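You operate a simulated robot arm through the tools that you are given. There is no shell and no other tool. Be economical: measure what you need, move in short steps, check, and stop when the job is done.

The job below is to be done with a simulated robot arm. You get a single attempt, and the scene is never put back.

JOB
Centre the yellow cake on the turntable and top it with the green fruit.
Fine: first lift the small ring off and lay it on the table; cake in the middle of the plate, fruit half in the middle of the cake.

It is judged by the outcome, as a careful person would: the job done as asked, and still so three seconds after it is handed in. It fails if anything else is knocked over, pushed out of place, dropped, spilled or broken.

ROBOT AND FRAMES
A 6-joint arm with a two-finger parallel gripper, fixed in place. Base frame: the origin is at the foot of the arm, x ahead of it, y to its left, z up; the work surface is at about z = 0. Units: cm, degrees, N and s.
With the tool pointing down near the work surface it reaches from about 14 to 58 cm from the base axis. Its first joint turns from -66.0 to 66.0 degrees. Payload 2.1 kg.
Tool frame: the origin (TCP) lies between the finger pads and is the grasp point; the fingertips stand 3 cm ahead of it; z points along the fingers, y is the line along which they close. The gripper opens to 9.4 cm. The fingers are 2.8 cm wide and 1 cm thick; the gripper's body (5 by 9.6 cm) begins 5.5 cm behind the TCP.
Orientation is told as [roll, pitch, yaw] about the base's x, y, z axes, in that order, counted from this pose: with the fingers straight down and closing along the base's y, the tool's x points along the base's -x, its y along +y and its z along -z.

CONTROLS
- The arm moves only by the tool step_arm. Its argument "rows" is one flat list of numbers, 6 for each row, row after row: the shift along the base's x, y, z in units of 100 mm (1.0 is 100 mm), then the turn, a rotation vector about the base's x, y, z in units of 90 degrees (1.0 is 90 degrees). In form: [dx, dy, dz, wx, wy, wz, dx, dy, dz, wx, wy, wz, ...]. A call has 1 to 12 rows; each row is the pose to reach, as a shift and turn from the pose commanded when the call began. "hand" is the opening, from 0 (shut) to 1 (fully open), set as the call begins (left out, the last holds). A call with a number of a shift or a turn outside -1 to 1 is refused whole. Rows are played at 5 a second. More than 5 cm and 8.6 degrees between two rows, or a gripper value outside its range, and nothing of the call is played. Where a pose cannot be reached the arm comes as near as it can. A force on the tool above 70 N (or 10 N above the force at the start of the call, whichever is more), or a blocked arm, ends the call early, and 0.2 s more pass. The fingers move at their own pace (about 7.2 cm/s each) and stop on an object; they squeeze with about 27 N. The grip force told is the motor's: it shows also when the fingers shut on nothing. Time passes only in rows, and 0.2 s behind the last, so rows that repeat a pose let the fingers close. It gives the time, the measured TCP pose, the force on the tool (base axes), the opening and the grip force at its end, in the units of the frame above (readings bear some noise), with the torque about the TCP (base axes, N m) and any sound that the robot's microphone picked up.
- Cameras (640 x 400 px; columns grow to the right, rows downward): "scene" is fixed at [6.17, -36.98, 49.27]; the picture's right is [0.76, -0.66, 0.00], its down [-0.32, -0.37, -0.87] and it looks along [0.57, 0.66, -0.48] (base axes); focal length 214 px, centre (320, 200). "wrist" rides on the gripper at [7.6, 1.4, -10.2] in the tool frame; the picture's right is [-0.18, 0.98, 0.00], its down [-0.75, -0.14, -0.64] and it looks along [-0.63, -0.12, 0.77] (tool axes); focal length 243 px, centre (320, 200). There is no depth. A picture from a camera that has moved, and an enlarged one, comes with that camera's place and axes in the base frame and with its lens.
- camera(camera): a new picture of that camera. It takes no simulated time.
- inspect(camera, box): a new picture of the part [left, top, right, bottom] of that camera's present view, enlarged. It takes no simulated time.
- job_done(): hands the job in; it is judged then, once.

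Work in short steps. Places have to be worked out from the pictures, the camera data and where the tool is seen: move nearer, look again, correct. Check each grasp and each placing, and mend what went wrong. You have 120 turns and 68 pictures in all, those below and enlarged ones among them. Open the gripper and draw the arm clear of the work before you hand the job in, unless the task says otherwise; then end with one line.

The tools are called after "Request:" by a JSON object that holds its "op" and its "data". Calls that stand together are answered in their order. step_arm: Moves the arm, as the interface text tells. Its arguments: {"type":"object","properties":{"rows":{"type":"array"},"hand":{"type":"number"}},"required":["rows"]} The other tools are called the same way: camera (camera) takes a picture; inspect (camera, box) takes an enlarged picture of a part of a camera's view; job_done () hands the job in.

At the start:

```text
time: 0.0
position: [28.92, -3.05, 42.51]
ee_rot: [0.0, 0.0, 0.0]
wrist_force: [0.1, 0.2, 0.5]
ft_torque: [0.02, -0.01, -0.01]
width: 9.41
gripper_force: 0.1
```

scene: 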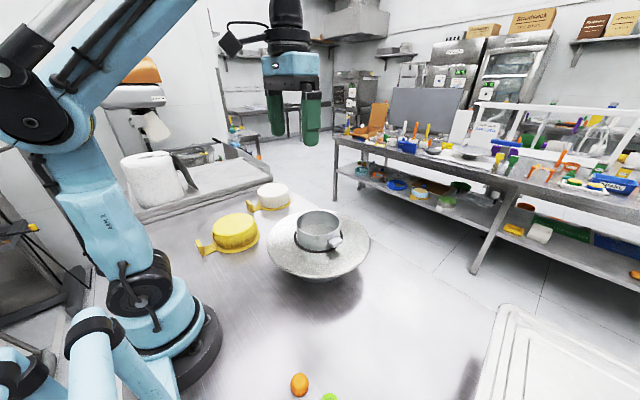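
wrist: 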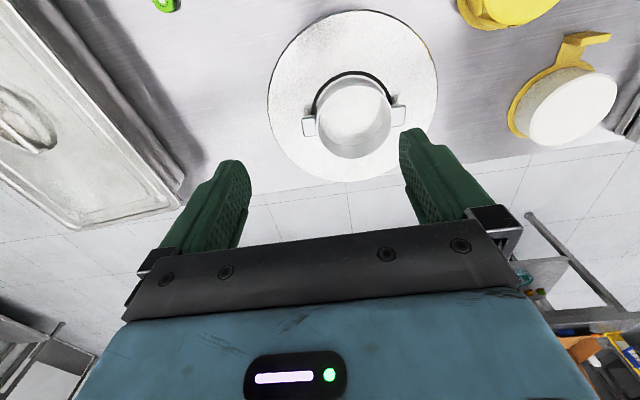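

I'll look closer at the turntable, the cakes and the fruit near the bottom of the scene before moving.

Request:
{"op": "inspect", "data": {"camera": "scene", "box": [180, 160, 400, 300]}}

Request:
{"op": "inspect", "data": {"camera": "scene", "box": [240, 330, 400, 400]}}

Request:
{"op": "inspect", "data": {"camera": "wrist", "box": [250, 0, 640, 200]}}

```text
2.86 times, centred on (290, 230) of scene
camera zoom: at [6.17, -36.98, 49.27], right [0.76, -0.66, 0.0], down [-0.32, -0.37, -0.87], along [0.57, 0.66, -0.48], focal length 613 px, centre (406, 114)
```

zoom: 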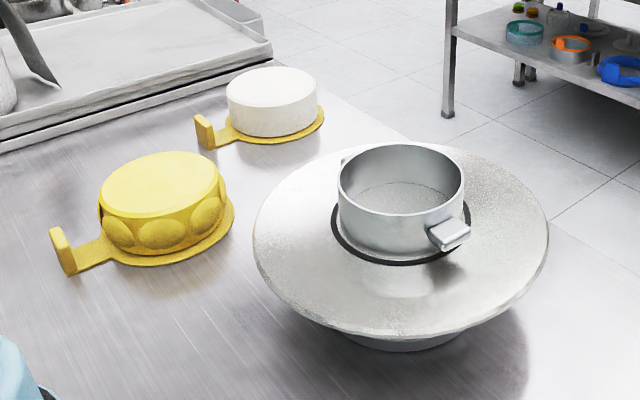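

```text
4.00 times, centred on (320, 365) of scene
camera zoom: at [6.17, -36.98, 49.27], right [0.76, -0.66, 0.0], down [-0.32, -0.37, -0.87], along [0.57, 0.66, -0.48], focal length 858 px, centre (320, -460)
```

zoom: 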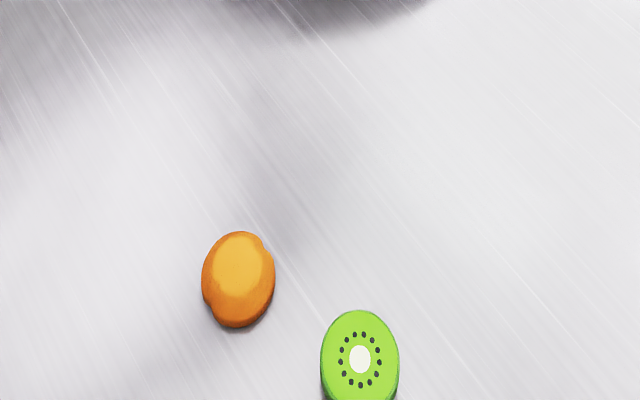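

```text
1.64 times, centred on (445, 100) of wrist
camera zoom: at [21.34, -1.66, 52.77], right [0.18, 0.98, 0.0], down [0.75, -0.14, 0.64], along [0.63, -0.12, -0.77], focal length 398 px, centre (115, 364)
```

zoom: 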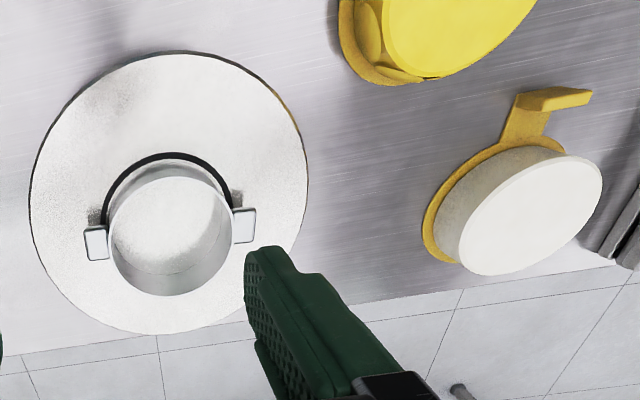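

The ring (about 12 cm wide, two lugs) sits near (37.6, 0.3) with its rim at z≈14.5. The yellow cake is on a board with an upright tab near (21, 25), and the kiwi half is near (17, -27). I turn the wrist 90° and move left to view the cake.

Request:
{"op": "step_arm", "data": {"rows": [-0.025, 0.083, -0.04, 0, 0, 0.0833, -0.05, 0.167, -0.08, 0, 0, 0.1667, -0.075, 0.25, -0.12, 0, 0, 0.25, -0.1, 0.333, -0.16, 0, 0, 0.3333, -0.125, 0.417, -0.2, 0, 0, 0.4167, -0.15, 0.5, -0.24, 0, 0, 0.5, -0.175, 0.583, -0.28, 0, 0, 0.5833, -0.2, 0.667, -0.32, 0, 0, 0.6667, -0.225, 0.75, -0.36, 0, 0, 0.75, -0.25, 0.833, -0.4, 0, 0, 0.8333, -0.275, 0.917, -0.44, 0, 0, 0.9167, -0.3, 1.0, -0.48, 0, 0, 1.0], "hand": 1}}

Request:
{"op": "camera", "data": {"camera": "wrist"}}

```text
time: 2.6
position: [25.97, 6.95, 37.7]
ee_rot: [0.0, -0.1, 90.2]
wrist_force: [0.1, 0.1, -0.8]
ft_torque: [-0.02, -0.03, 0.01]
width: 9.41
gripper_force: 0.1
```

```text
62 pictures are left
camera wrist: at [24.52, -0.65, 47.96], right [-0.98, 0.18, 0.0], down [0.14, 0.75, 0.64], along [0.12, 0.63, -0.77], focal length 243 px, centre (320, 200)
```

wrist: 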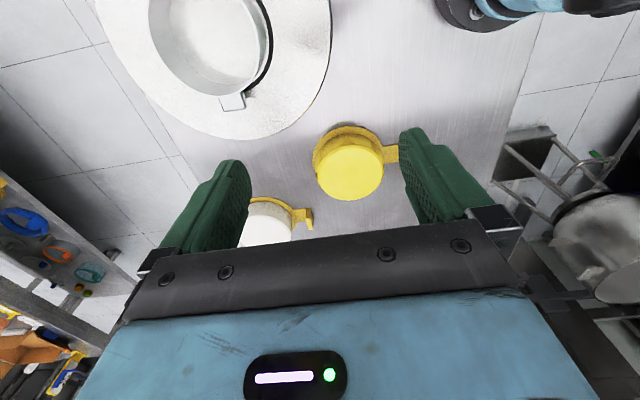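

The wrist view confirms the cake's tab points toward −x. I handle the ring first, and move back to see it from the −y side.

Request:
{"op": "step_arm", "data": {"rows": [0.3, -0.33, 0, 0, 0, 0, 0.6, -0.66, 0, 0, 0, 0, 0.9, -1.0, 0, 0, 0, 0]}}

Request:
{"op": "step_arm", "data": {"rows": [0.1, -0.3, -0.2, 0, 0, 0, 0.2, -0.6, -0.4, 0, 0, 0, 0.2, -0.6, -0.7, 0, 0, 0]}}

Request:
{"op": "camera", "data": {"camera": "wrist"}}

```text
time: 3.4
position: [34.6, -3.29, 37.77]
ee_rot: [0.0, 0.0, 90.1]
wrist_force: [0.3, 1.1, -0.1]
ft_torque: [0.0, -0.05, 0.02]
width: 9.39
gripper_force: 0.0
```

```text
time: 4.2
position: [36.8, -9.29, 30.73]
ee_rot: [-0.1, 0.0, 90.2]
wrist_force: [0.0, -0.3, -0.4]
ft_torque: [-0.01, 0.0, 0.02]
width: 9.41
gripper_force: 0.0
```

```text
61 pictures are left
camera wrist: at [35.44, -16.83, 40.98], right [-0.98, 0.18, 0.0], down [0.14, 0.75, 0.64], along [0.12, 0.63, -0.77], focal length 243 px, centre (320, 200)
```

wrist: 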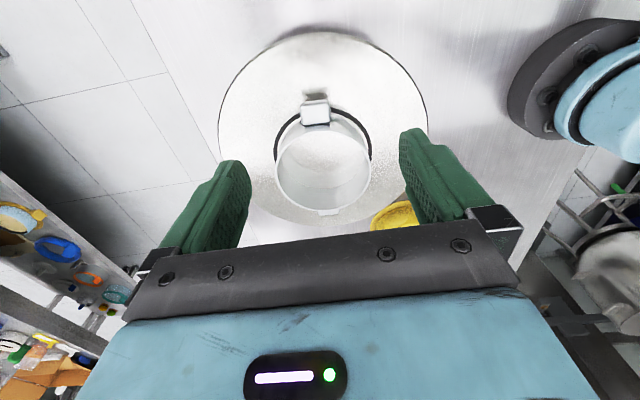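

The ring centre comes out at about (38.2, 0), rim z≈14.5, radius 6.1, with the lugs along ±y. I'll grip the −x wall at about (32.1, 0), so I move above that and look.

Request:
{"op": "step_arm", "data": {"rows": [-0.16, 0.31, -0.3, 0, 0, 0, -0.32, 0.62, -0.6, 0, 0, 0, -0.47, 0.93, -0.9, 0, 0, 0], "hand": 0.55}}

Request:
{"op": "camera", "data": {"camera": "wrist"}}

Request:
{"op": "inspect", "data": {"camera": "scene", "box": [240, 130, 400, 290]}}

```text
time: 5.0
position: [32.05, 0.21, 21.67]
ee_rot: [0.0, 0.0, 90.0]
wrist_force: [-1.0, -0.2, -0.7]
ft_torque: [-0.01, -0.02, 0.0]
width: 5.17
gripper_force: 0.0
```

```text
60 pictures are left
camera wrist: at [30.73, -7.41, 31.92], right [-0.98, 0.18, 0.0], down [0.14, 0.75, 0.64], along [0.12, 0.63, -0.77], focal length 243 px, centre (320, 200)
```

wrist: 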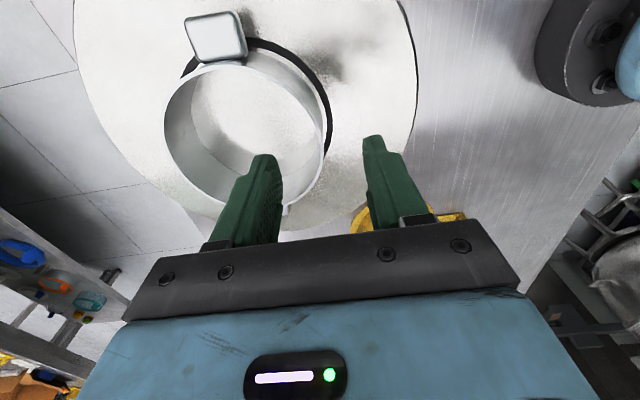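

```text
2.50 times, centred on (320, 210) of scene
camera zoom: at [6.17, -36.98, 49.27], right [0.76, -0.66, 0.0], down [-0.32, -0.37, -0.87], along [0.57, 0.66, -0.48], focal length 536 px, centre (320, 175)
```

zoom: 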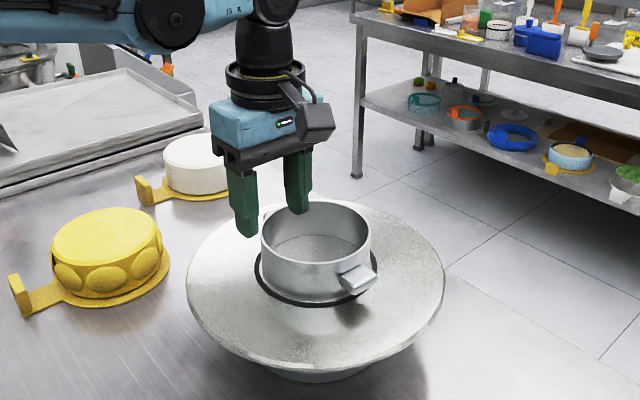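

The wall lies between the fingers at x≈31.9. I descend to z≈13.8, then close.

Request:
{"op": "step_arm", "data": {"rows": [0, 0, -0.25, 0, 0, 0, 0, 0, -0.5, 0, 0, 0, 0, 0, -0.65, 0, 0, 0, 0, 0, -0.78, 0, 0, 0]}}

Request:
{"op": "camera", "data": {"camera": "wrist"}}

Request:
{"op": "inspect", "data": {"camera": "scene", "box": [240, 130, 400, 290]}}

```text
time: 6.0
position: [32.38, 0.05, 13.82]
ee_rot: [0.0, -0.1, 90.0]
wrist_force: [-0.7, 0.3, 0.4]
ft_torque: [-0.02, 0.03, 0.01]
width: 5.19
gripper_force: 0.1
```

```text
58 pictures are left
camera wrist: at [30.89, -7.45, 24.06], right [-0.98, 0.18, 0.0], down [0.14, 0.75, 0.64], along [0.12, 0.63, -0.77], focal length 243 px, centre (320, 200)
```

wrist: 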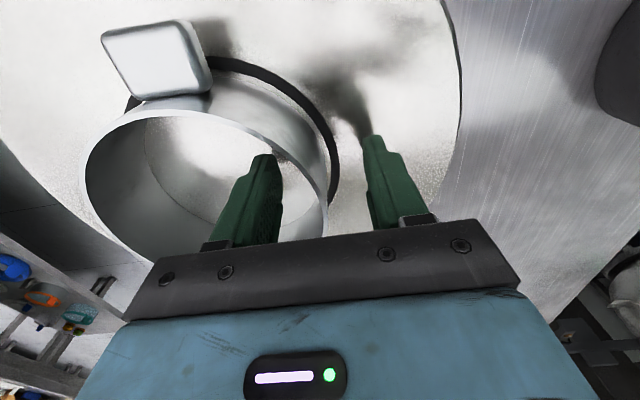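

```text
2.50 times, centred on (320, 210) of scene
camera zoom: at [6.17, -36.98, 49.27], right [0.76, -0.66, 0.0], down [-0.32, -0.37, -0.87], along [0.57, 0.66, -0.48], focal length 536 px, centre (320, 175)
```

zoom: 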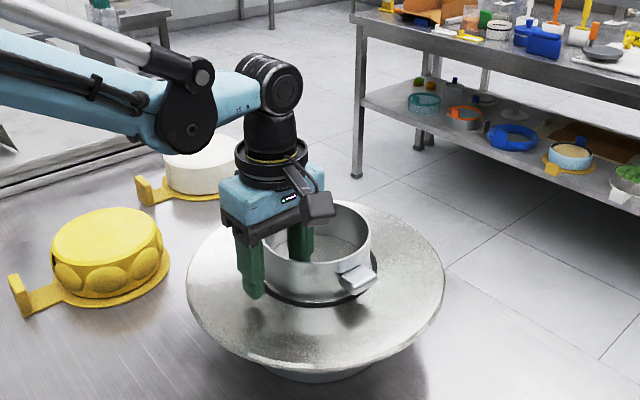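

The fingers straddle the wall, so I close.

Request:
{"op": "step_arm", "data": {"rows": [0, 0, 0, 0, 0, 0, 0, 0, 0, 0, 0, 0, 0, 0, 0, 0, 0, 0, 0, 0, 0, 0, 0, 0], "hand": 0}}

```text
time: 7.0
position: [32.33, 0.06, 13.79]
ee_rot: [0.0, -0.1, 90.0]
wrist_force: [0.2, 0.5, 0.2]
ft_torque: [-0.02, 0.1, -0.02]
width: 0.52
gripper_force: 26.7
```

The wall is gripped (0.52 cm). I lift slowly by 2 cm and check.

Request:
{"op": "step_arm", "data": {"rows": [0, 0, 0.03, 0, 0, 0, 0, 0, 0.08, 0, 0, 0, 0, 0, 0.14, 0, 0, 0, 0, 0, 0.25, 0, 0, 0]}}

Request:
{"op": "inspect", "data": {"camera": "scene", "box": [240, 130, 400, 290]}}

```text
time: 8.0
position: [32.12, 0.17, 16.36]
ee_rot: [0.2, 0.1, 89.9]
wrist_force: [-2.6, -0.9, -9.5]
ft_torque: [0.16, 0.08, 0.12]
width: 0.34
gripper_force: 27.2
```

```text
2.50 times, centred on (320, 210) of scene
camera zoom: at [6.17, -36.98, 49.27], right [0.76, -0.66, 0.0], down [-0.32, -0.37, -0.87], along [0.57, 0.66, -0.48], focal length 536 px, centre (320, 175)
```

zoom: 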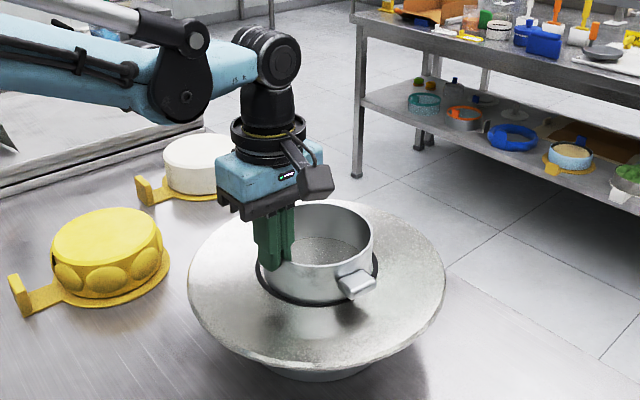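

The force is −9.5 N and the ring barely rose, so it may have slipped or tilted. I check readings and pictures.

Request:
{"op": "step_arm", "data": {"rows": [0, 0, 0, 0, 0, 0, 0, 0, 0, 0, 0, 0]}}

Request:
{"op": "inspect", "data": {"camera": "scene", "box": [280, 190, 360, 250]}}

Request:
{"op": "camera", "data": {"camera": "wrist"}}

```text
time: 8.6
position: [32.28, 0.24, 16.27]
ee_rot: [0.0, 0.0, 90.0]
wrist_force: [-0.2, 1.2, -0.1]
ft_torque: [0.05, 0.09, -0.02]
width: 0.3
gripper_force: 27.1
```

```text
6.67 times, centred on (320, 220) of scene
camera zoom: at [6.17, -36.98, 49.27], right [0.76, -0.66, 0.0], down [-0.32, -0.37, -0.87], along [0.57, 0.66, -0.48], focal length 1430 px, centre (320, 67)
```

zoom: 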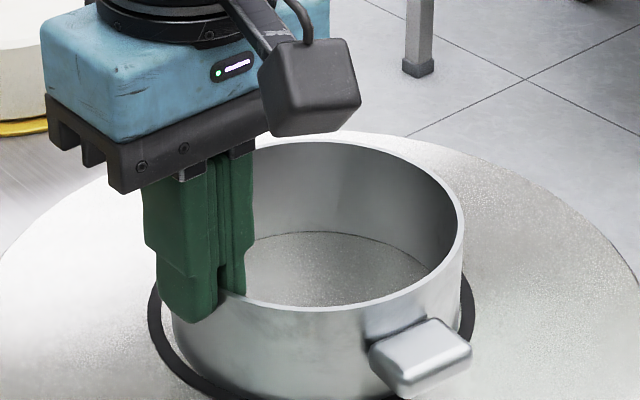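

```text
54 pictures are left
camera wrist: at [30.79, -7.41, 26.58], right [-0.98, 0.18, 0.0], down [0.14, 0.75, 0.64], along [0.12, 0.63, -0.77], focal length 243 px, centre (320, 200)
```

wrist: 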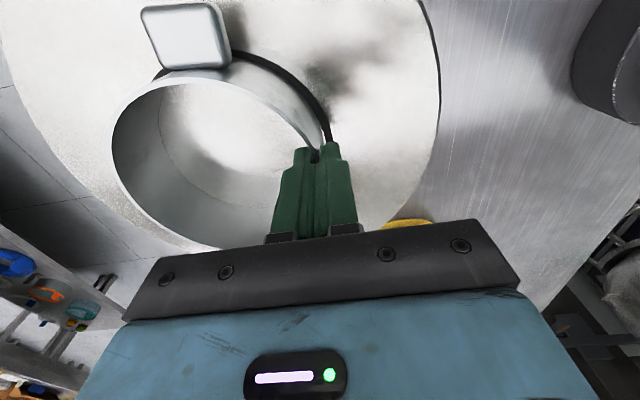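

The ring stayed seated and the pads slid up the wall, so it is heavy or slippery. I look closer at the lug and base seat before regrasping.

Request:
{"op": "inspect", "data": {"camera": "wrist", "box": [100, 0, 360, 160]}}

Request:
{"op": "inspect", "data": {"camera": "scene", "box": [290, 205, 354, 255]}}

```text
2.46 times, centred on (230, 80) of wrist
camera zoom: at [30.79, -7.41, 26.58], right [-0.98, 0.18, 0.0], down [0.14, 0.75, 0.64], along [0.12, 0.63, -0.77], focal length 597 px, centre (542, 495)
```

zoom: 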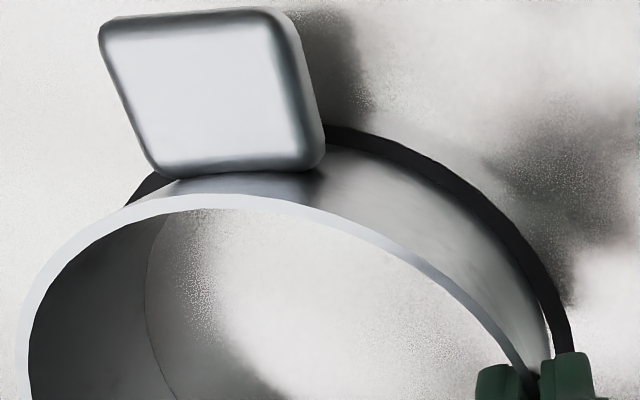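

```text
8.00 times, centred on (322, 230) of scene
camera zoom: at [6.17, -36.98, 49.27], right [0.76, -0.66, 0.0], down [-0.32, -0.37, -0.87], along [0.57, 0.66, -0.48], focal length 1716 px, centre (304, -40)
```

zoom: 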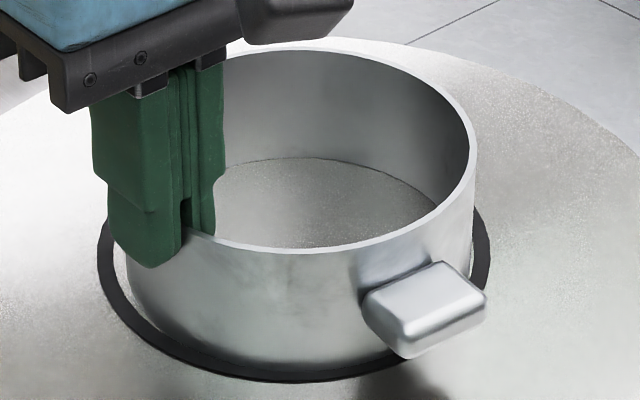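

I regrip deeper and pull up slowly while reading the force.

Request:
{"op": "step_arm", "data": {"rows": [0, 0, 0, 0, 0, 0, 0, 0, 0, 0, 0, 0, 0, 0, -0.1, 0, 0, 0, 0, 0, -0.2, 0, 0, 0, 0, 0, -0.3, 0, 0, 0, 0, 0, -0.3, 0, 0, 0], "hand": 0.3}}

Request:
{"op": "step_arm", "data": {"rows": [0, 0, 0, 0, 0, 0, 0, 0, 0, 0, 0, 0, 0, 0, 0, 0, 0, 0], "hand": 0}}

Request:
{"op": "step_arm", "data": {"rows": [0, 0, 0.01, 0, 0, 0, 0, 0, 0.02, 0, 0, 0, 0, 0, 0.02, 0, 0, 0]}}

Request:
{"op": "step_arm", "data": {"rows": [0, 0, 0.01, 0, 0, 0, 0, 0, 0.02, 0, 0, 0, 0, 0, 0.02, 0, 0, 0]}}

Request:
{"op": "step_arm", "data": {"rows": [0, 0, 0.01, 0, 0, 0, 0, 0, 0.02, 0, 0, 0, 0, 0, 0.02, 0, 0, 0]}}

```text
time: 10.0
position: [32.14, 0.35, 13.29]
ee_rot: [0.0, -0.1, 89.9]
wrist_force: [-0.2, -0.5, -0.2]
ft_torque: [0.01, 0.03, 0.02]
width: 2.8
gripper_force: 0.1
```

```text
time: 10.8
position: [32.29, 0.15, 13.34]
ee_rot: [0.1, 0.0, 90.1]
wrist_force: [-0.4, -0.7, -0.5]
ft_torque: [-0.11, -0.02, -0.05]
width: 0.54
gripper_force: 27.1
```

```text
time: 11.6
position: [32.26, 0.2, 13.66]
ee_rot: [0.0, 0.0, 90.1]
wrist_force: [-0.1, 0.7, -1.8]
ft_torque: [0.01, 0.08, 0.0]
width: 0.5
gripper_force: 27.2
```

```text
time: 12.4
position: [32.14, 0.19, 13.79]
ee_rot: [0.0, 0.0, 90.1]
wrist_force: [-0.6, 0.2, -0.4]
ft_torque: [0.03, 0.11, 0.01]
width: 0.52
gripper_force: 27.0
```

```text
time: 13.2
position: [32.14, 0.36, 14.07]
ee_rot: [-0.1, 0.1, 90.0]
wrist_force: [0.4, 0.2, -1.2]
ft_torque: [0.0, 0.09, -0.03]
width: 0.54
gripper_force: 27.4
```

Little load shows after 0.7 cm of lift, so I check whether the ring is moving.

Request:
{"op": "inspect", "data": {"camera": "scene", "box": [290, 205, 354, 255]}}

```text
8.00 times, centred on (322, 230) of scene
camera zoom: at [6.17, -36.98, 49.27], right [0.76, -0.66, 0.0], down [-0.32, -0.37, -0.87], along [0.57, 0.66, -0.48], focal length 1716 px, centre (304, -40)
```

zoom: 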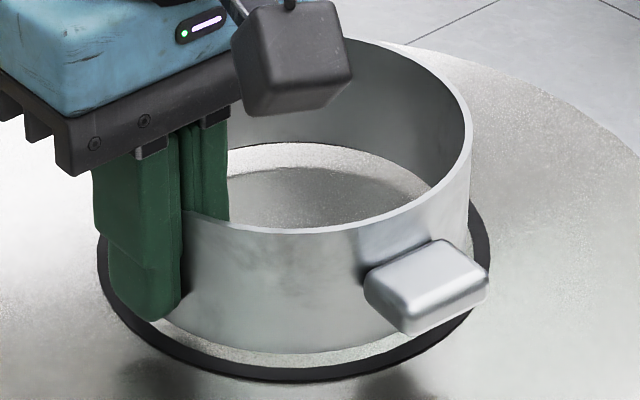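

The ring is free and rising level; it just needs gentle motion. I continue slowly up.

Request:
{"op": "step_arm", "data": {"rows": [0, 0, 0.02, 0, 0, 0, 0, 0, 0.05, 0, 0, 0, 0, 0, 0.08, 0, 0, 0, 0, 0, 0.12, 0, 0, 0, 0, 0, 0.16, 0, 0, 0, 0, 0, 0.2, 0, 0, 0, 0, 0, 0.25, 0, 0, 0, 0, 0, 0.3, 0, 0, 0, 0, 0, 0.35, 0, 0, 0, 0, 0, 0.4, 0, 0, 0, 0, 0, 0.43, 0, 0, 0, 0, 0, 0.45, 0, 0, 0]}}

Request:
{"op": "camera", "data": {"camera": "scene"}}

Request:
{"op": "camera", "data": {"camera": "wrist"}}

```text
time: 15.8
position: [32.17, 0.17, 18.43]
ee_rot: [0.0, 0.1, 90.1]
wrist_force: [1.0, 0.1, -1.3]
ft_torque: [-0.02, 0.06, 0.0]
width: 0.51
gripper_force: 26.9
```

```text
50 pictures are left
```

scene: 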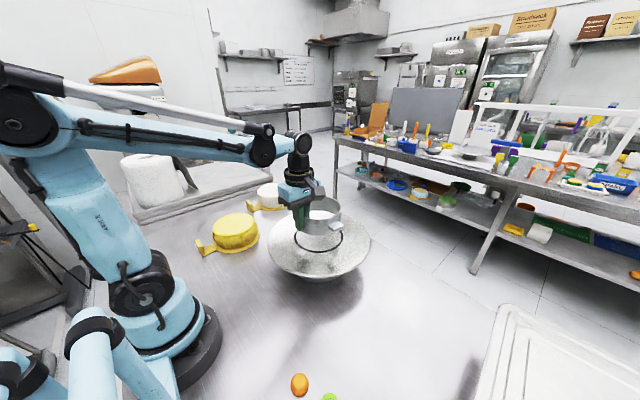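

```text
49 pictures are left
camera wrist: at [30.83, -7.34, 28.81], right [-0.98, 0.18, 0.0], down [0.14, 0.75, 0.64], along [0.12, 0.63, -0.77], focal length 243 px, centre (320, 200)
```

wrist: 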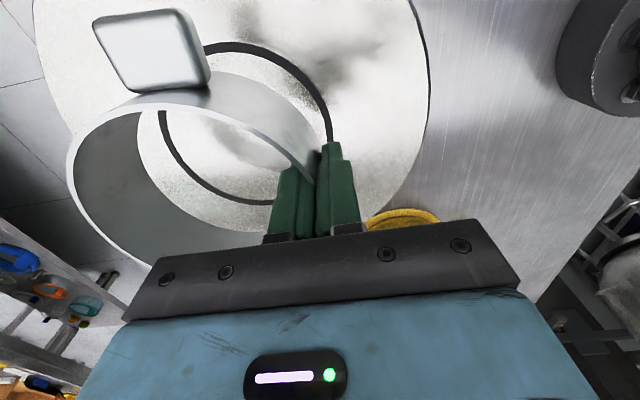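

The ring is clear, and the black circle stays as a mark on the plate. I carry the ring toward −y, to a clear table area near (36, −26).

Request:
{"op": "step_arm", "data": {"rows": [0, -0.02, 0.05, 0, 0, 0, 0, -0.06, 0.1, 0, 0, 0, 0, -0.12, 0.14, 0, 0, 0, 0, -0.21, 0.15, 0, 0, 0, 0, -0.31, 0.15, 0, 0, 0, 0, -0.42, 0.15, 0, 0, 0, 0, -0.54, 0.15, 0, 0, 0, 0, -0.66, 0.15, 0, 0, 0, 0, -0.77, 0.15, 0, 0, 0, 0, -0.87, 0.15, 0, 0, 0, 0, -0.95, 0.15, 0, 0, 0, 0, -1.0, 0.15, 0, 0, 0]}}

Request:
{"op": "step_arm", "data": {"rows": [-0.01, -0.03, 0, 0, 0, 0, -0.02, -0.09, 0, 0, 0, 0, -0.03, -0.18, 0, 0, 0, 0, -0.05, -0.28, 0, 0, 0, 0, -0.07, -0.4, 0, 0, 0, 0, -0.1, -0.53, 0, 0, 0, 0, -0.13, -0.66, 0, 0, 0, 0, -0.15, -0.78, 0, 0, 0, 0, -0.17, -0.88, 0, 0, 0, 0, -0.19, -0.95, 0, 0, 0, 0, -0.2, -0.99, 0, 0, 0, 0, -0.2, -1.0, 0, 0, 0, 0]}}

Request:
{"op": "step_arm", "data": {"rows": [0, -0.05, 0, 0, 0, 0, 0, -0.15, 0, 0, 0, 0, 0, -0.25, 0, 0, 0, 0, 0, -0.35, 0, 0, 0, 0, 0, -0.45, 0, 0, 0, 0, 0, -0.55, 0, 0, 0, 0, 0, -0.6, 0, 0, 0, 0, 0, -0.6, 0, 0, 0, 0]}}

Request:
{"op": "camera", "data": {"camera": "scene"}}

```text
time: 18.4
position: [32.24, -9.73, 20.02]
ee_rot: [0.1, 0.0, 90.1]
wrist_force: [0.3, -0.7, -1.1]
ft_torque: [0.0, 0.06, 0.01]
width: 0.54
gripper_force: 27.4
```

```text
time: 21.0
position: [30.17, -19.82, 19.87]
ee_rot: [0.0, 0.0, 90.1]
wrist_force: [0.9, 0.0, -0.8]
ft_torque: [-0.03, 0.05, 0.01]
width: 0.52
gripper_force: 27.2
```

```text
time: 22.8
position: [30.26, -25.89, 19.97]
ee_rot: [0.1, 0.0, 89.9]
wrist_force: [-0.3, 0.1, -1.2]
ft_torque: [-0.04, 0.08, -0.01]
width: 0.53
gripper_force: 27.2
```

```text
48 pictures are left
```

scene: 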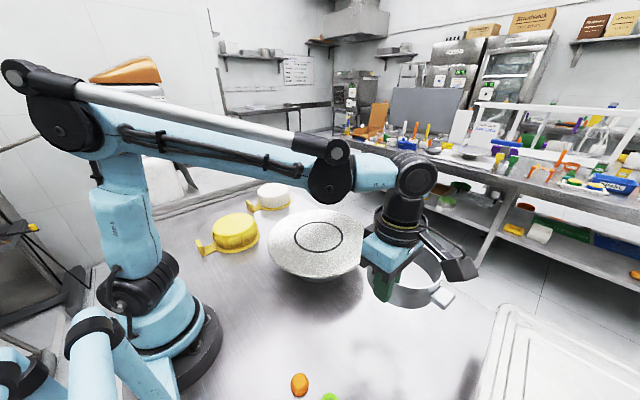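

I lower the ring toward the table, quick at first, then in small steps watching the force.

Request:
{"op": "step_arm", "data": {"rows": [0, 0, -0.05, 0, 0, 0, 0, 0, -0.15, 0, 0, 0, 0, 0, -0.27, 0, 0, 0, 0, 0, -0.4, 0, 0, 0, 0, 0, -0.53, 0, 0, 0, 0, 0, -0.66, 0, 0, 0, 0, 0, -0.79, 0, 0, 0, 0, 0, -0.9, 0, 0, 0, 0, 0, -0.97, 0, 0, 0, 0, 0, -1.0, 0, 0, 0]}}

Request:
{"op": "step_arm", "data": {"rows": [0, 0, -0.08, 0, 0, 0, 0, 0, -0.17, 0, 0, 0, 0, 0, -0.27, 0, 0, 0, 0, 0, -0.37, 0, 0, 0, 0, 0, -0.45, 0, 0, 0, 0, 0, -0.5, 0, 0, 0, 0, 0, -0.5, 0, 0, 0]}}

Request:
{"op": "inspect", "data": {"camera": "scene", "box": [260, 180, 500, 400]}}

```text
time: 25.0
position: [30.11, -25.79, 10.12]
ee_rot: [0.0, -0.1, 90.1]
wrist_force: [-0.4, -0.7, -1.7]
ft_torque: [-0.01, 0.14, 0.01]
width: 0.54
gripper_force: 26.6
```

```text
time: 26.6
position: [30.22, -25.81, 4.9]
ee_rot: [0.0, 0.0, 90.0]
wrist_force: [0.0, 0.6, -0.7]
ft_torque: [0.02, 0.07, 0.0]
width: 0.52
gripper_force: 26.9
```

```text
1.82 times, centred on (380, 290) of scene
camera zoom: at [6.17, -36.98, 49.27], right [0.76, -0.66, 0.0], down [-0.32, -0.37, -0.87], along [0.57, 0.66, -0.48], focal length 390 px, centre (211, 36)
```

zoom: 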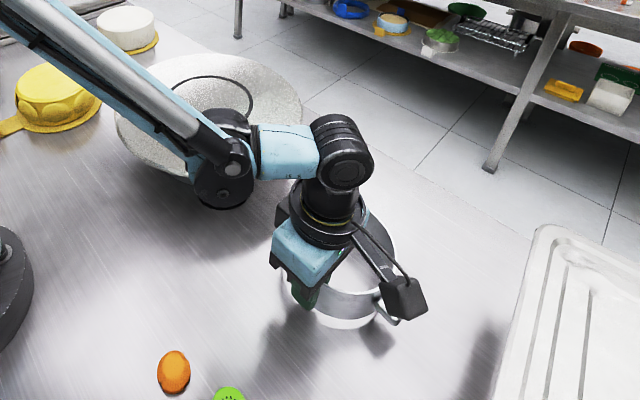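

The ring is still about 1.5 cm up. I step down gently.

Request:
{"op": "step_arm", "data": {"rows": [0, 0, -0.03, 0, 0, 0, 0, 0, -0.06, 0, 0, 0, 0, 0, -0.09, 0, 0, 0, 0, 0, -0.11, 0, 0, 0, 0, 0, -0.12, 0, 0, 0]}}

Request:
{"op": "step_arm", "data": {"rows": [0, 0, -0.01, 0, 0, 0, 0, 0, -0.02, 0, 0, 0, 0, 0, -0.03, 0, 0, 0]}}

Request:
{"op": "inspect", "data": {"camera": "scene", "box": [350, 260, 450, 380]}}

```text
time: 27.8
position: [30.27, -25.84, 3.82]
ee_rot: [0.0, 0.0, 89.9]
wrist_force: [1.0, 0.7, -1.6]
ft_torque: [-0.01, 0.09, 0.01]
width: 0.53
gripper_force: 26.7
```

```text
time: 28.6
position: [30.25, -25.78, 3.56]
ee_rot: [0.0, 0.0, 90.1]
wrist_force: [-1.6, -1.4, 19.1]
ft_torque: [-0.04, -0.03, 0.04]
width: 0.54
gripper_force: 27.2
```

```text
3.33 times, centred on (400, 320) of scene
camera zoom: at [6.17, -36.98, 49.27], right [0.76, -0.66, 0.0], down [-0.32, -0.37, -0.87], along [0.57, 0.66, -0.48], focal length 715 px, centre (53, -200)
```

zoom: 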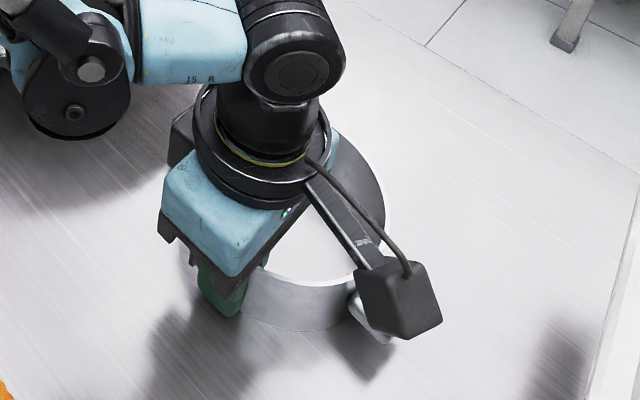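

Contact (19 N). The ring stands on the table; I ease off, open and rise.

Request:
{"op": "step_arm", "data": {"rows": [0, 0, 0.015, 0, 0, 0, 0, 0, 0.015, 0, 0, 0]}}

Request:
{"op": "step_arm", "data": {"rows": [0, 0, 0, 0, 0, 0, 0, 0, 0, 0, 0, 0, 0, 0, 0.05, 0, 0, 0, 0, 0, 0.2, 0, 0, 0, 0, 0, 0.4, 0, 0, 0, 0, 0, 0.7, 0, 0, 0, 0, 0, 1.0, 0, 0, 0], "hand": 0.3}}

Request:
{"op": "camera", "data": {"camera": "scene"}}

```text
time: 29.2
position: [30.25, -25.77, 3.74]
ee_rot: [0.0, -0.1, 90.0]
wrist_force: [-0.6, 0.8, -1.9]
ft_torque: [0.03, 0.08, -0.01]
width: 0.54
gripper_force: 27.2
```

```text
time: 30.8
position: [30.15, -25.66, 13.81]
ee_rot: [0.1, 0.0, 90.1]
wrist_force: [-0.6, 0.5, 0.2]
ft_torque: [-0.03, 0.01, -0.04]
width: 2.83
gripper_force: 0.0
```

```text
45 pictures are left
```

scene: 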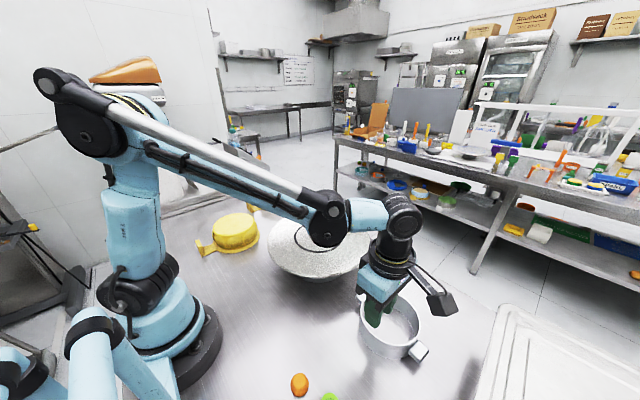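

The ring stands on the table. I rise well clear and go to view the cake and plate from the −y side.

Request:
{"op": "step_arm", "data": {"rows": [0, 0, 0.4, 0, 0, 0, 0, 0, 0.8, 0, 0, 0, 0, 0, 1.0, 0, 0, 0]}}

Request:
{"op": "step_arm", "data": {"rows": [0.05, 0.33, 0.33, 0, 0, 0, 0.1, 0.66, 0.6, 0, 0, 0, 0.15, 1.0, 0.8, 0, 0, 0]}}

Request:
{"op": "camera", "data": {"camera": "wrist"}}

```text
time: 31.6
position: [30.36, -25.74, 23.62]
ee_rot: [0.0, 0.1, 90.0]
wrist_force: [0.4, 0.0, -0.7]
ft_torque: [0.0, 0.03, -0.01]
width: 2.82
gripper_force: 0.0
```

```text
time: 32.4
position: [31.84, -15.67, 31.72]
ee_rot: [0.0, 0.0, 90.0]
wrist_force: [-0.2, 0.3, -0.7]
ft_torque: [0.0, 0.03, -0.01]
width: 2.82
gripper_force: 0.1
```

```text
44 pictures are left
camera wrist: at [30.49, -23.32, 41.97], right [-0.98, 0.18, 0.0], down [0.14, 0.75, 0.64], along [0.12, 0.63, -0.77], focal length 243 px, centre (320, 200)
```

wrist: 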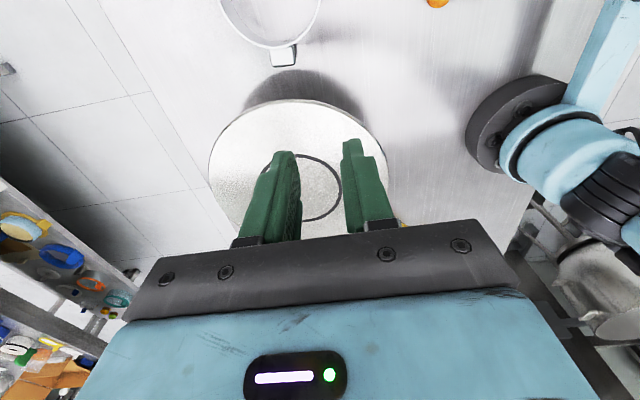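

The black circle may not be concentric with the plate, so I open the hand and view the whole plate unobstructed.

Request:
{"op": "step_arm", "data": {"rows": [0.15, 0.15, 0.3, 0, 0, 0, 0.3, 0.3, 0.4, 0, 0, 0, 0.3, 0.3, 0.4, 0, 0, 0], "hand": 1}}

Request:
{"op": "inspect", "data": {"camera": "wrist", "box": [160, 0, 480, 240]}}

Request:
{"op": "inspect", "data": {"camera": "scene", "box": [180, 180, 380, 300]}}

```text
time: 33.2
position: [34.87, -12.68, 35.59]
ee_rot: [-0.1, 0.0, 90.0]
wrist_force: [0.5, 0.7, 0.1]
ft_torque: [0.0, 0.02, 0.03]
width: 9.41
gripper_force: 0.0
```

```text
1.67 times, centred on (320, 120) of wrist
camera zoom: at [33.5, -20.38, 45.89], right [-0.98, 0.18, 0.0], down [0.14, 0.75, 0.64], along [0.12, 0.63, -0.77], focal length 404 px, centre (320, 333)
```

zoom: 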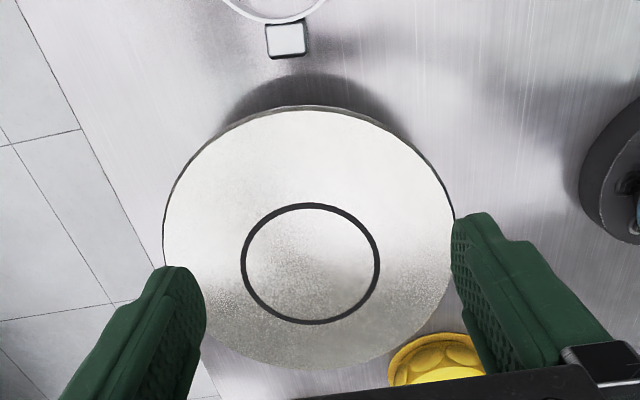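

```text
3.20 times, centred on (280, 240) of scene
camera zoom: at [6.17, -36.98, 49.27], right [0.76, -0.66, 0.0], down [-0.32, -0.37, -0.87], along [0.57, 0.66, -0.48], focal length 686 px, centre (448, 72)
```

zoom: 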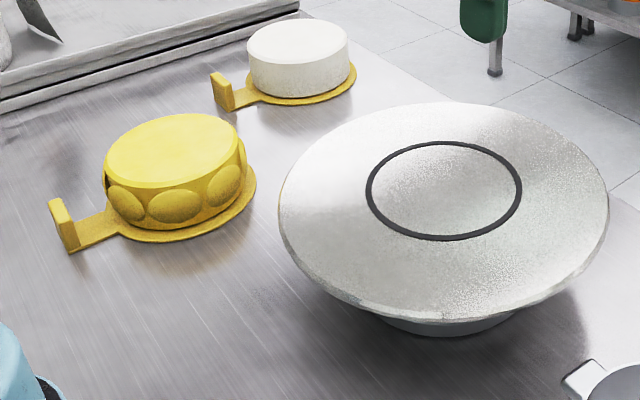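

The black circle is concentric with the plate: centre about (38.2, 0.3), plate z≈9.8. Next I go near the cake to measure it and its tab.

Request:
{"op": "step_arm", "data": {"rows": [-0.3, 0.33, 0, 0, 0, 0, -0.6, 0.66, 0, 0, 0, 0, -1.0, 1.0, 0, 0, 0, 0]}}

Request:
{"op": "step_arm", "data": {"rows": [-0.2, 0.4, -0.1, 0, 0, 0, -0.4, 0.8, -0.3, 0, 0, 0, -0.5, 1.0, -0.6, 0, 0, 0]}}

Request:
{"op": "camera", "data": {"camera": "wrist"}}

```text
refused: row 3 steps farther than a row can; nothing moved
```

```text
time: 34.0
position: [29.67, -2.63, 29.39]
ee_rot: [0.0, -0.1, 90.0]
wrist_force: [0.2, 0.4, 0.5]
ft_torque: [0.0, 0.01, -0.01]
width: 9.41
gripper_force: 0.2
```

```text
41 pictures are left
camera wrist: at [28.36, -10.3, 39.7], right [-0.98, 0.18, 0.0], down [0.14, 0.75, 0.64], along [0.12, 0.63, -0.77], focal length 243 px, centre (320, 200)
```

wrist: 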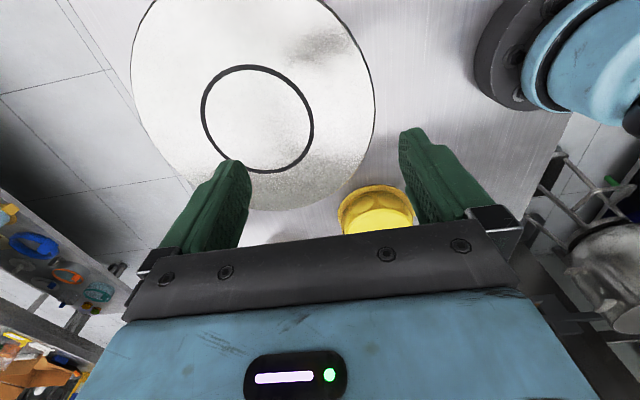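

One call was refused for its step size; I continue to the cake.

Request:
{"op": "step_arm", "data": {"rows": [-0.3, 0.35, 0, 0, 0, 0, -0.6, 0.7, 0, 0, 0, 0, -0.9, 1.0, -0.1, 0, 0, 0]}}

Request:
{"op": "camera", "data": {"camera": "wrist"}}

```text
time: 34.8
position: [20.64, 7.02, 28.55]
ee_rot: [0.0, 0.0, 89.9]
wrist_force: [0.2, 0.2, 0.2]
ft_torque: [0.04, 0.0, 0.02]
width: 9.4
gripper_force: 0.1
```

```text
40 pictures are left
camera wrist: at [19.31, -0.51, 38.93], right [-0.98, 0.18, 0.0], down [0.14, 0.75, 0.64], along [0.12, 0.63, -0.77], focal length 243 px, centre (320, 200)
```

wrist: 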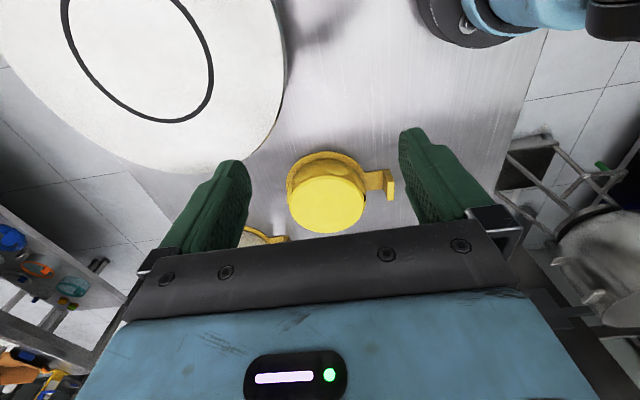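

Request:
{"op": "inspect", "data": {"camera": "wrist", "box": [260, 130, 420, 250]}}

Request:
{"op": "inspect", "data": {"camera": "scene", "box": [185, 200, 275, 262]}}

```text
3.33 times, centred on (340, 190) of wrist
camera zoom: at [19.31, -0.51, 38.93], right [-0.98, 0.18, 0.0], down [0.14, 0.75, 0.64], along [0.12, 0.63, -0.77], focal length 809 px, centre (253, 233)
```

zoom: 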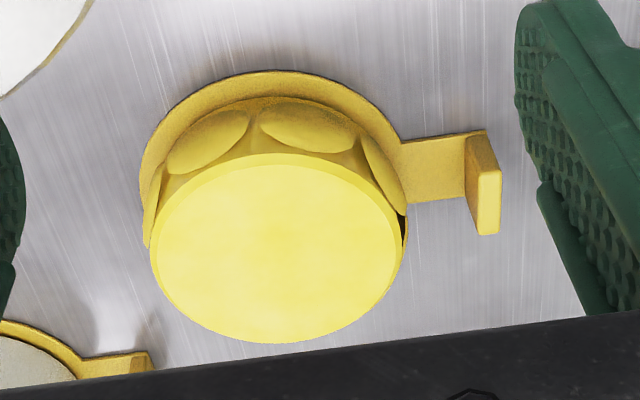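

```text
6.45 times, centred on (230, 231) of scene
camera zoom: at [6.17, -36.98, 49.27], right [0.76, -0.66, 0.0], down [-0.32, -0.37, -0.87], along [0.57, 0.66, -0.48], focal length 1384 px, centre (901, 0)
```

zoom: 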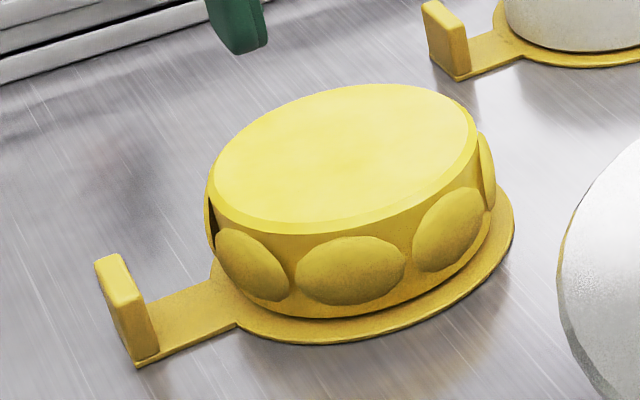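

The tab is about 1 cm thick and 3 cm wide, standing at about (11.6, 28.5). The cake centre is about (23.4, 28.5), top z≈6, radius 7. J1's limit makes the tab marginal to reach, so I approach high and see how near I get.

Request:
{"op": "step_arm", "data": {"rows": [-0.2, 0.35, -0.1, 0, 0, 0, -0.4, 0.7, -0.2, 0, 0, 0, -0.6, 1.0, -0.4, 0, 0, 0], "hand": 0.4}}

Request:
{"op": "step_arm", "data": {"rows": [-0.08, 0.35, -0.2, 0, 0, 0, -0.16, 0.7, -0.4, 0, 0, 0, -0.24, 1.0, -0.6, 0, 0, 0, -0.24, 1.12, -0.9, 0, 0, 0]}}

Request:
{"op": "camera", "data": {"camera": "wrist"}}

```text
time: 35.6
position: [14.54, 17.29, 24.81]
ee_rot: [0.0, 0.1, 90.0]
wrist_force: [0.0, 0.1, -0.7]
ft_torque: [0.02, -0.01, -0.05]
width: 3.77
gripper_force: 0.0
```

```text
refused: 1.12 is not a number from -1 to 1
```

```text
37 pictures are left
camera wrist: at [13.26, 9.61, 35.08], right [-0.98, 0.18, 0.0], down [0.14, 0.75, 0.64], along [0.12, 0.63, -0.77], focal length 243 px, centre (320, 200)
```

wrist: 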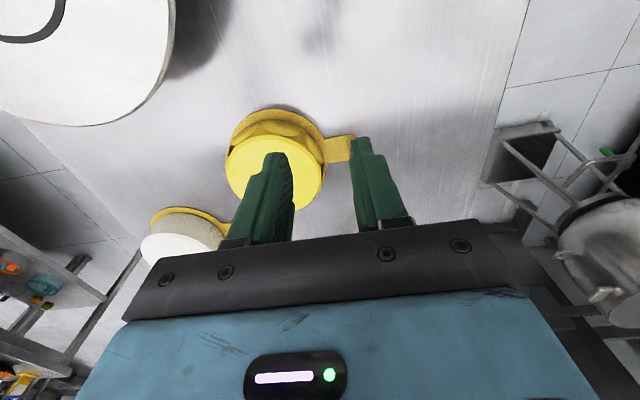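

I step toward the tab, staying above cake height.

Request:
{"op": "step_arm", "data": {"rows": [-0.08, 0.35, -0.2, 0, 0, 0, -0.16, 0.7, -0.4, 0, 0, 0, -0.22, 1.0, -0.6, 0, 0, 0, -0.22, 1.0, -0.8, 0, 0, 0]}}

Request:
{"op": "inspect", "data": {"camera": "scene", "box": [150, 160, 290, 270]}}

Request:
{"op": "camera", "data": {"camera": "wrist"}}

```text
time: 36.6
position: [13.29, 26.83, 16.73]
ee_rot: [0.2, 0.1, 90.0]
wrist_force: [1.1, -0.7, 0.4]
ft_torque: [-0.02, -0.01, 0.04]
width: 3.74
gripper_force: 0.1
out of reach, approached as far as the arm can: row 3, 4
```

```text
3.64 times, centred on (220, 215) of scene
camera zoom: at [6.17, -36.98, 49.27], right [0.76, -0.66, 0.0], down [-0.32, -0.37, -0.87], along [0.57, 0.66, -0.48], focal length 780 px, centre (684, 146)
```

zoom: 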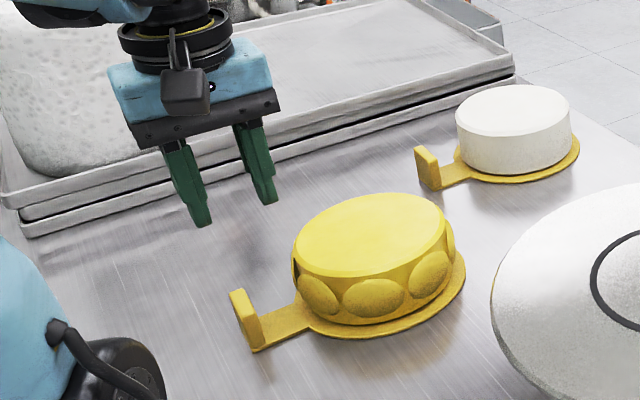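

```text
35 pictures are left
camera wrist: at [11.86, 19.18, 26.99], right [-0.98, 0.18, 0.0], down [0.14, 0.75, 0.64], along [0.12, 0.63, -0.77], focal length 243 px, centre (320, 200)
```

wrist: 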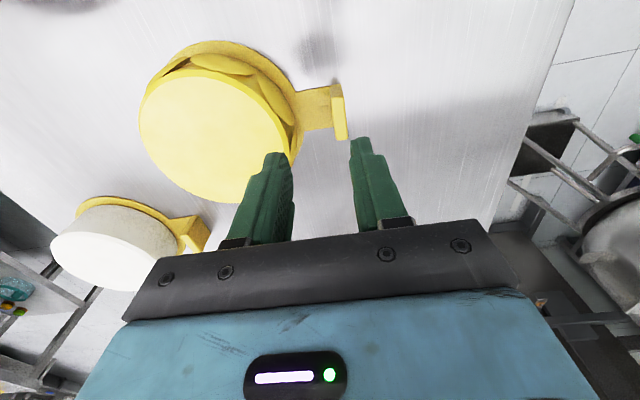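

Measured: tab at about (11.8, 27.7), just past the J1 limit. I'll turn to yaw 30 with the hand open, put the outer finger behind the tab (the −x side), and draw the cake a few cm toward +x so the tab can be gripped properly.

Request:
{"op": "step_arm", "data": {"rows": [0.02, -0.12, 0, 0, 0, -0.0833, 0.04, -0.24, 0, 0, 0, -0.1667, 0.06, -0.36, 0, 0, 0, -0.25, 0.08, -0.48, 0, 0, 0, -0.3333, 0.1, -0.6, 0, 0, 0, -0.4167, 0.12, -0.7, 0, 0, 0, -0.5, 0.12, -0.7, 0, 0, 0, -0.5833, 0.12, -0.7, 0, 0, 0, -0.6667], "hand": 1}}

```text
time: 38.4
position: [14.62, 19.88, 16.7]
ee_rot: [0.0, 0.0, 29.9]
wrist_force: [-0.2, -0.1, -0.1]
ft_torque: [0.02, -0.03, 0.01]
width: 9.4
gripper_force: 0.0
```

Now I move over to (12.2, 22.3) and look before lowering.

Request:
{"op": "step_arm", "data": {"rows": [-0.12, 0.12, -0.2, 0, 0, 0, -0.24, 0.24, -0.5, 0, 0, 0, -0.24, 0.24, -0.7, 0, 0, 0]}}

Request:
{"op": "camera", "data": {"camera": "wrist"}}

Request:
{"op": "inspect", "data": {"camera": "scene", "box": [150, 170, 280, 270]}}

```text
time: 39.2
position: [12.23, 22.22, 9.68]
ee_rot: [0.0, 0.0, 30.0]
wrist_force: [0.9, 0.5, 0.3]
ft_torque: [0.01, 0.02, 0.01]
width: 9.41
gripper_force: 0.0
```

```text
34 pictures are left
camera wrist: at [4.91, 19.58, 19.9], right [-0.33, 0.94, 0.0], down [0.72, 0.25, 0.64], along [0.61, 0.21, -0.77], focal length 243 px, centre (320, 200)
```

wrist: 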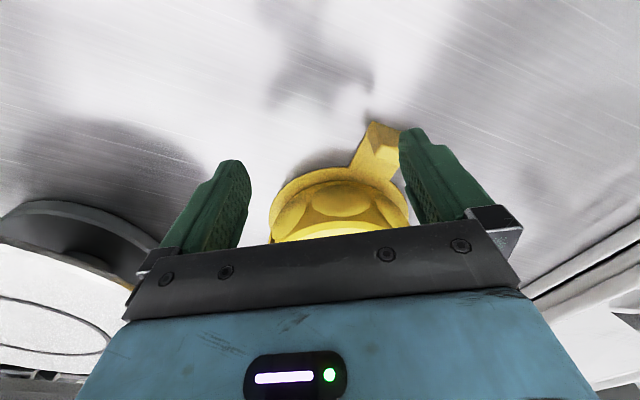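

```text
4.00 times, centred on (215, 220) of scene
camera zoom: at [6.17, -36.98, 49.27], right [0.76, -0.66, 0.0], down [-0.32, -0.37, -0.87], along [0.57, 0.66, -0.48], focal length 858 px, centre (740, 120)
```

zoom: 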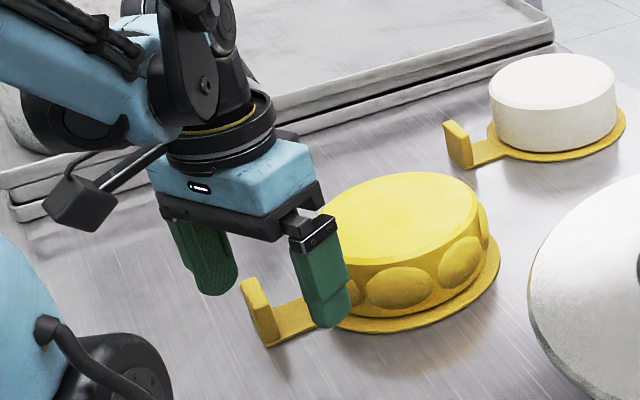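

The finger's leading corner is too near the tab's outer face (x≈11.1), so I shift 0.9 cm toward −x and then lower.

Request:
{"op": "step_arm", "data": {"rows": [-0.05, 0, 0, 0, 0, 0, -0.09, -0.01, 0, 0, 0, 0, -0.09, -0.01, 0, 0, 0, 0]}}

Request:
{"op": "step_arm", "data": {"rows": [0, 0, -0.15, 0, 0, 0, 0, 0, -0.3, 0, 0, 0, 0, 0, -0.45, 0, 0, 0, 0, 0, -0.57, 0, 0, 0, 0, 0, -0.57, 0, 0, 0]}}

Request:
{"op": "camera", "data": {"camera": "wrist"}}

Request:
{"op": "inspect", "data": {"camera": "scene", "box": [150, 170, 280, 270]}}

```text
time: 40.0
position: [11.26, 22.05, 9.45]
ee_rot: [0.0, 0.0, 30.0]
wrist_force: [-0.3, 0.2, 0.5]
ft_torque: [-0.02, -0.02, 0.01]
width: 9.41
gripper_force: 0.1
```

```text
time: 41.2
position: [11.41, 22.18, 3.86]
ee_rot: [0.1, 0.0, 30.0]
wrist_force: [-0.1, 0.0, 0.7]
ft_torque: [-0.02, -0.01, 0.06]
width: 9.41
gripper_force: 0.0
```

```text
32 pictures are left
camera wrist: at [4.07, 19.51, 14.18], right [-0.33, 0.94, 0.0], down [0.72, 0.26, 0.64], along [0.61, 0.21, -0.77], focal length 243 px, centre (320, 200)
```

wrist: 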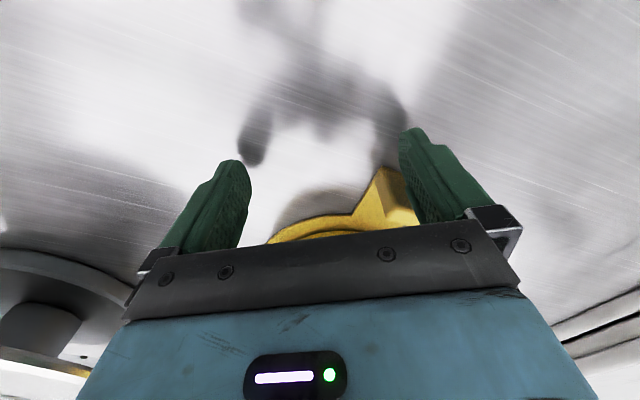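

```text
4.00 times, centred on (215, 220) of scene
camera zoom: at [6.17, -36.98, 49.27], right [0.76, -0.66, 0.0], down [-0.32, -0.37, -0.87], along [0.57, 0.66, -0.48], focal length 858 px, centre (740, 120)
```

zoom: 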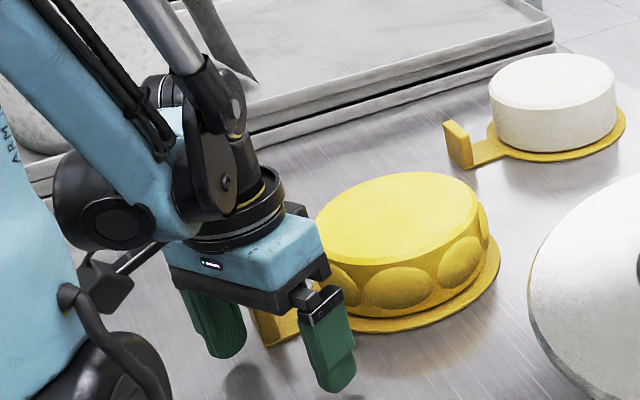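

The outer finger is down behind the tab and nothing has been touched. I draw slowly toward +x.

Request:
{"op": "step_arm", "data": {"rows": [0.04, 0, 0, 0, 0, 0, 0.08, 0, 0, 0, 0, 0, 0.12, 0, 0, 0, 0, 0, 0.16, 0, 0, 0, 0, 0, 0.2, 0, 0, 0, 0, 0, 0.24, 0, 0, 0, 0, 0]}}

Request:
{"op": "inspect", "data": {"camera": "scene", "box": [150, 170, 280, 270]}}

```text
time: 42.6
position: [13.75, 22.17, 3.98]
ee_rot: [0.0, 0.1, 30.0]
wrist_force: [-2.4, 0.0, 1.0]
ft_torque: [0.08, 0.01, 0.11]
width: 9.39
gripper_force: 0.0
```

```text
4.00 times, centred on (215, 220) of scene
camera zoom: at [6.17, -36.98, 49.27], right [0.76, -0.66, 0.0], down [-0.32, -0.37, -0.87], along [0.57, 0.66, -0.48], focal length 858 px, centre (740, 120)
```

zoom: 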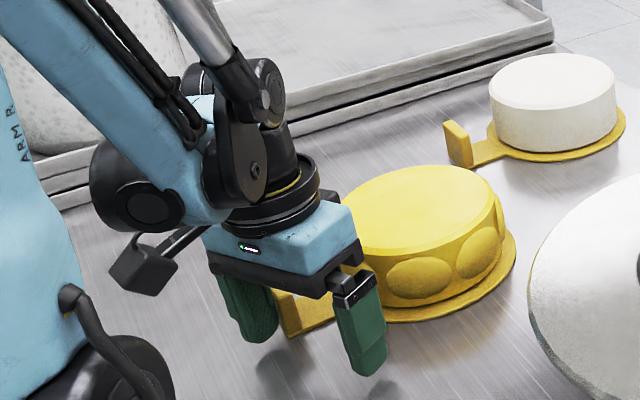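

The cake slides well at about 2.4 N. I continue 3 cm more.

Request:
{"op": "step_arm", "data": {"rows": [0.04, 0, 0, 0, 0, 0, 0.08, 0, 0, 0, 0, 0, 0.12, 0, 0, 0, 0, 0, 0.16, 0, 0, 0, 0, 0, 0.2, 0, 0, 0, 0, 0, 0.24, 0, 0, 0, 0, 0, 0.28, 0, 0, 0, 0, 0, 0.31, 0, 0, 0, 0, 0]}}

Request:
{"op": "step_arm", "data": {"rows": [-0.04, -0.04, 0, 0, 0, 0, -0.08, -0.05, 0.1, 0, 0, 0, -0.08, -0.05, 0.4, 0, 0, 0, -0.08, -0.15, 0.8, 0, 0, 0, -0.08, -0.3, 1.0, 0, 0, 0]}}

Request:
{"op": "inspect", "data": {"camera": "scene", "box": [180, 180, 310, 280]}}

```text
time: 44.4
position: [16.77, 22.1, 4.02]
ee_rot: [0.0, 0.0, 30.2]
wrist_force: [-1.9, 0.0, -1.3]
ft_torque: [0.03, 0.05, 0.13]
width: 9.38
gripper_force: 0.0
```

```text
time: 45.6
position: [15.81, 19.21, 13.8]
ee_rot: [0.0, 0.0, 30.0]
wrist_force: [0.2, -0.4, 0.2]
ft_torque: [-0.03, -0.01, 0.01]
width: 9.41
gripper_force: 0.1
```

```text
4.00 times, centred on (245, 230) of scene
camera zoom: at [6.17, -36.98, 49.27], right [0.76, -0.66, 0.0], down [-0.32, -0.37, -0.87], along [0.57, 0.66, -0.48], focal length 858 px, centre (620, 80)
```

zoom: 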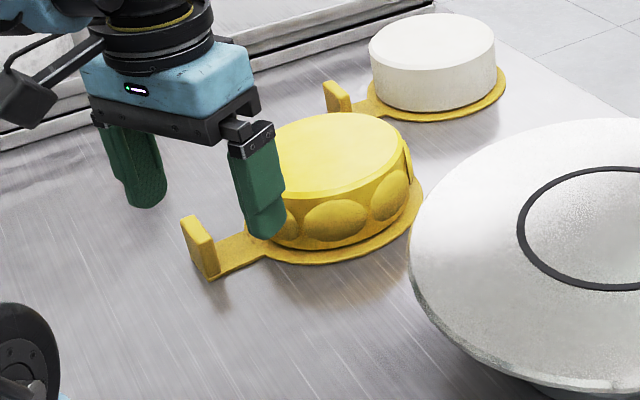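

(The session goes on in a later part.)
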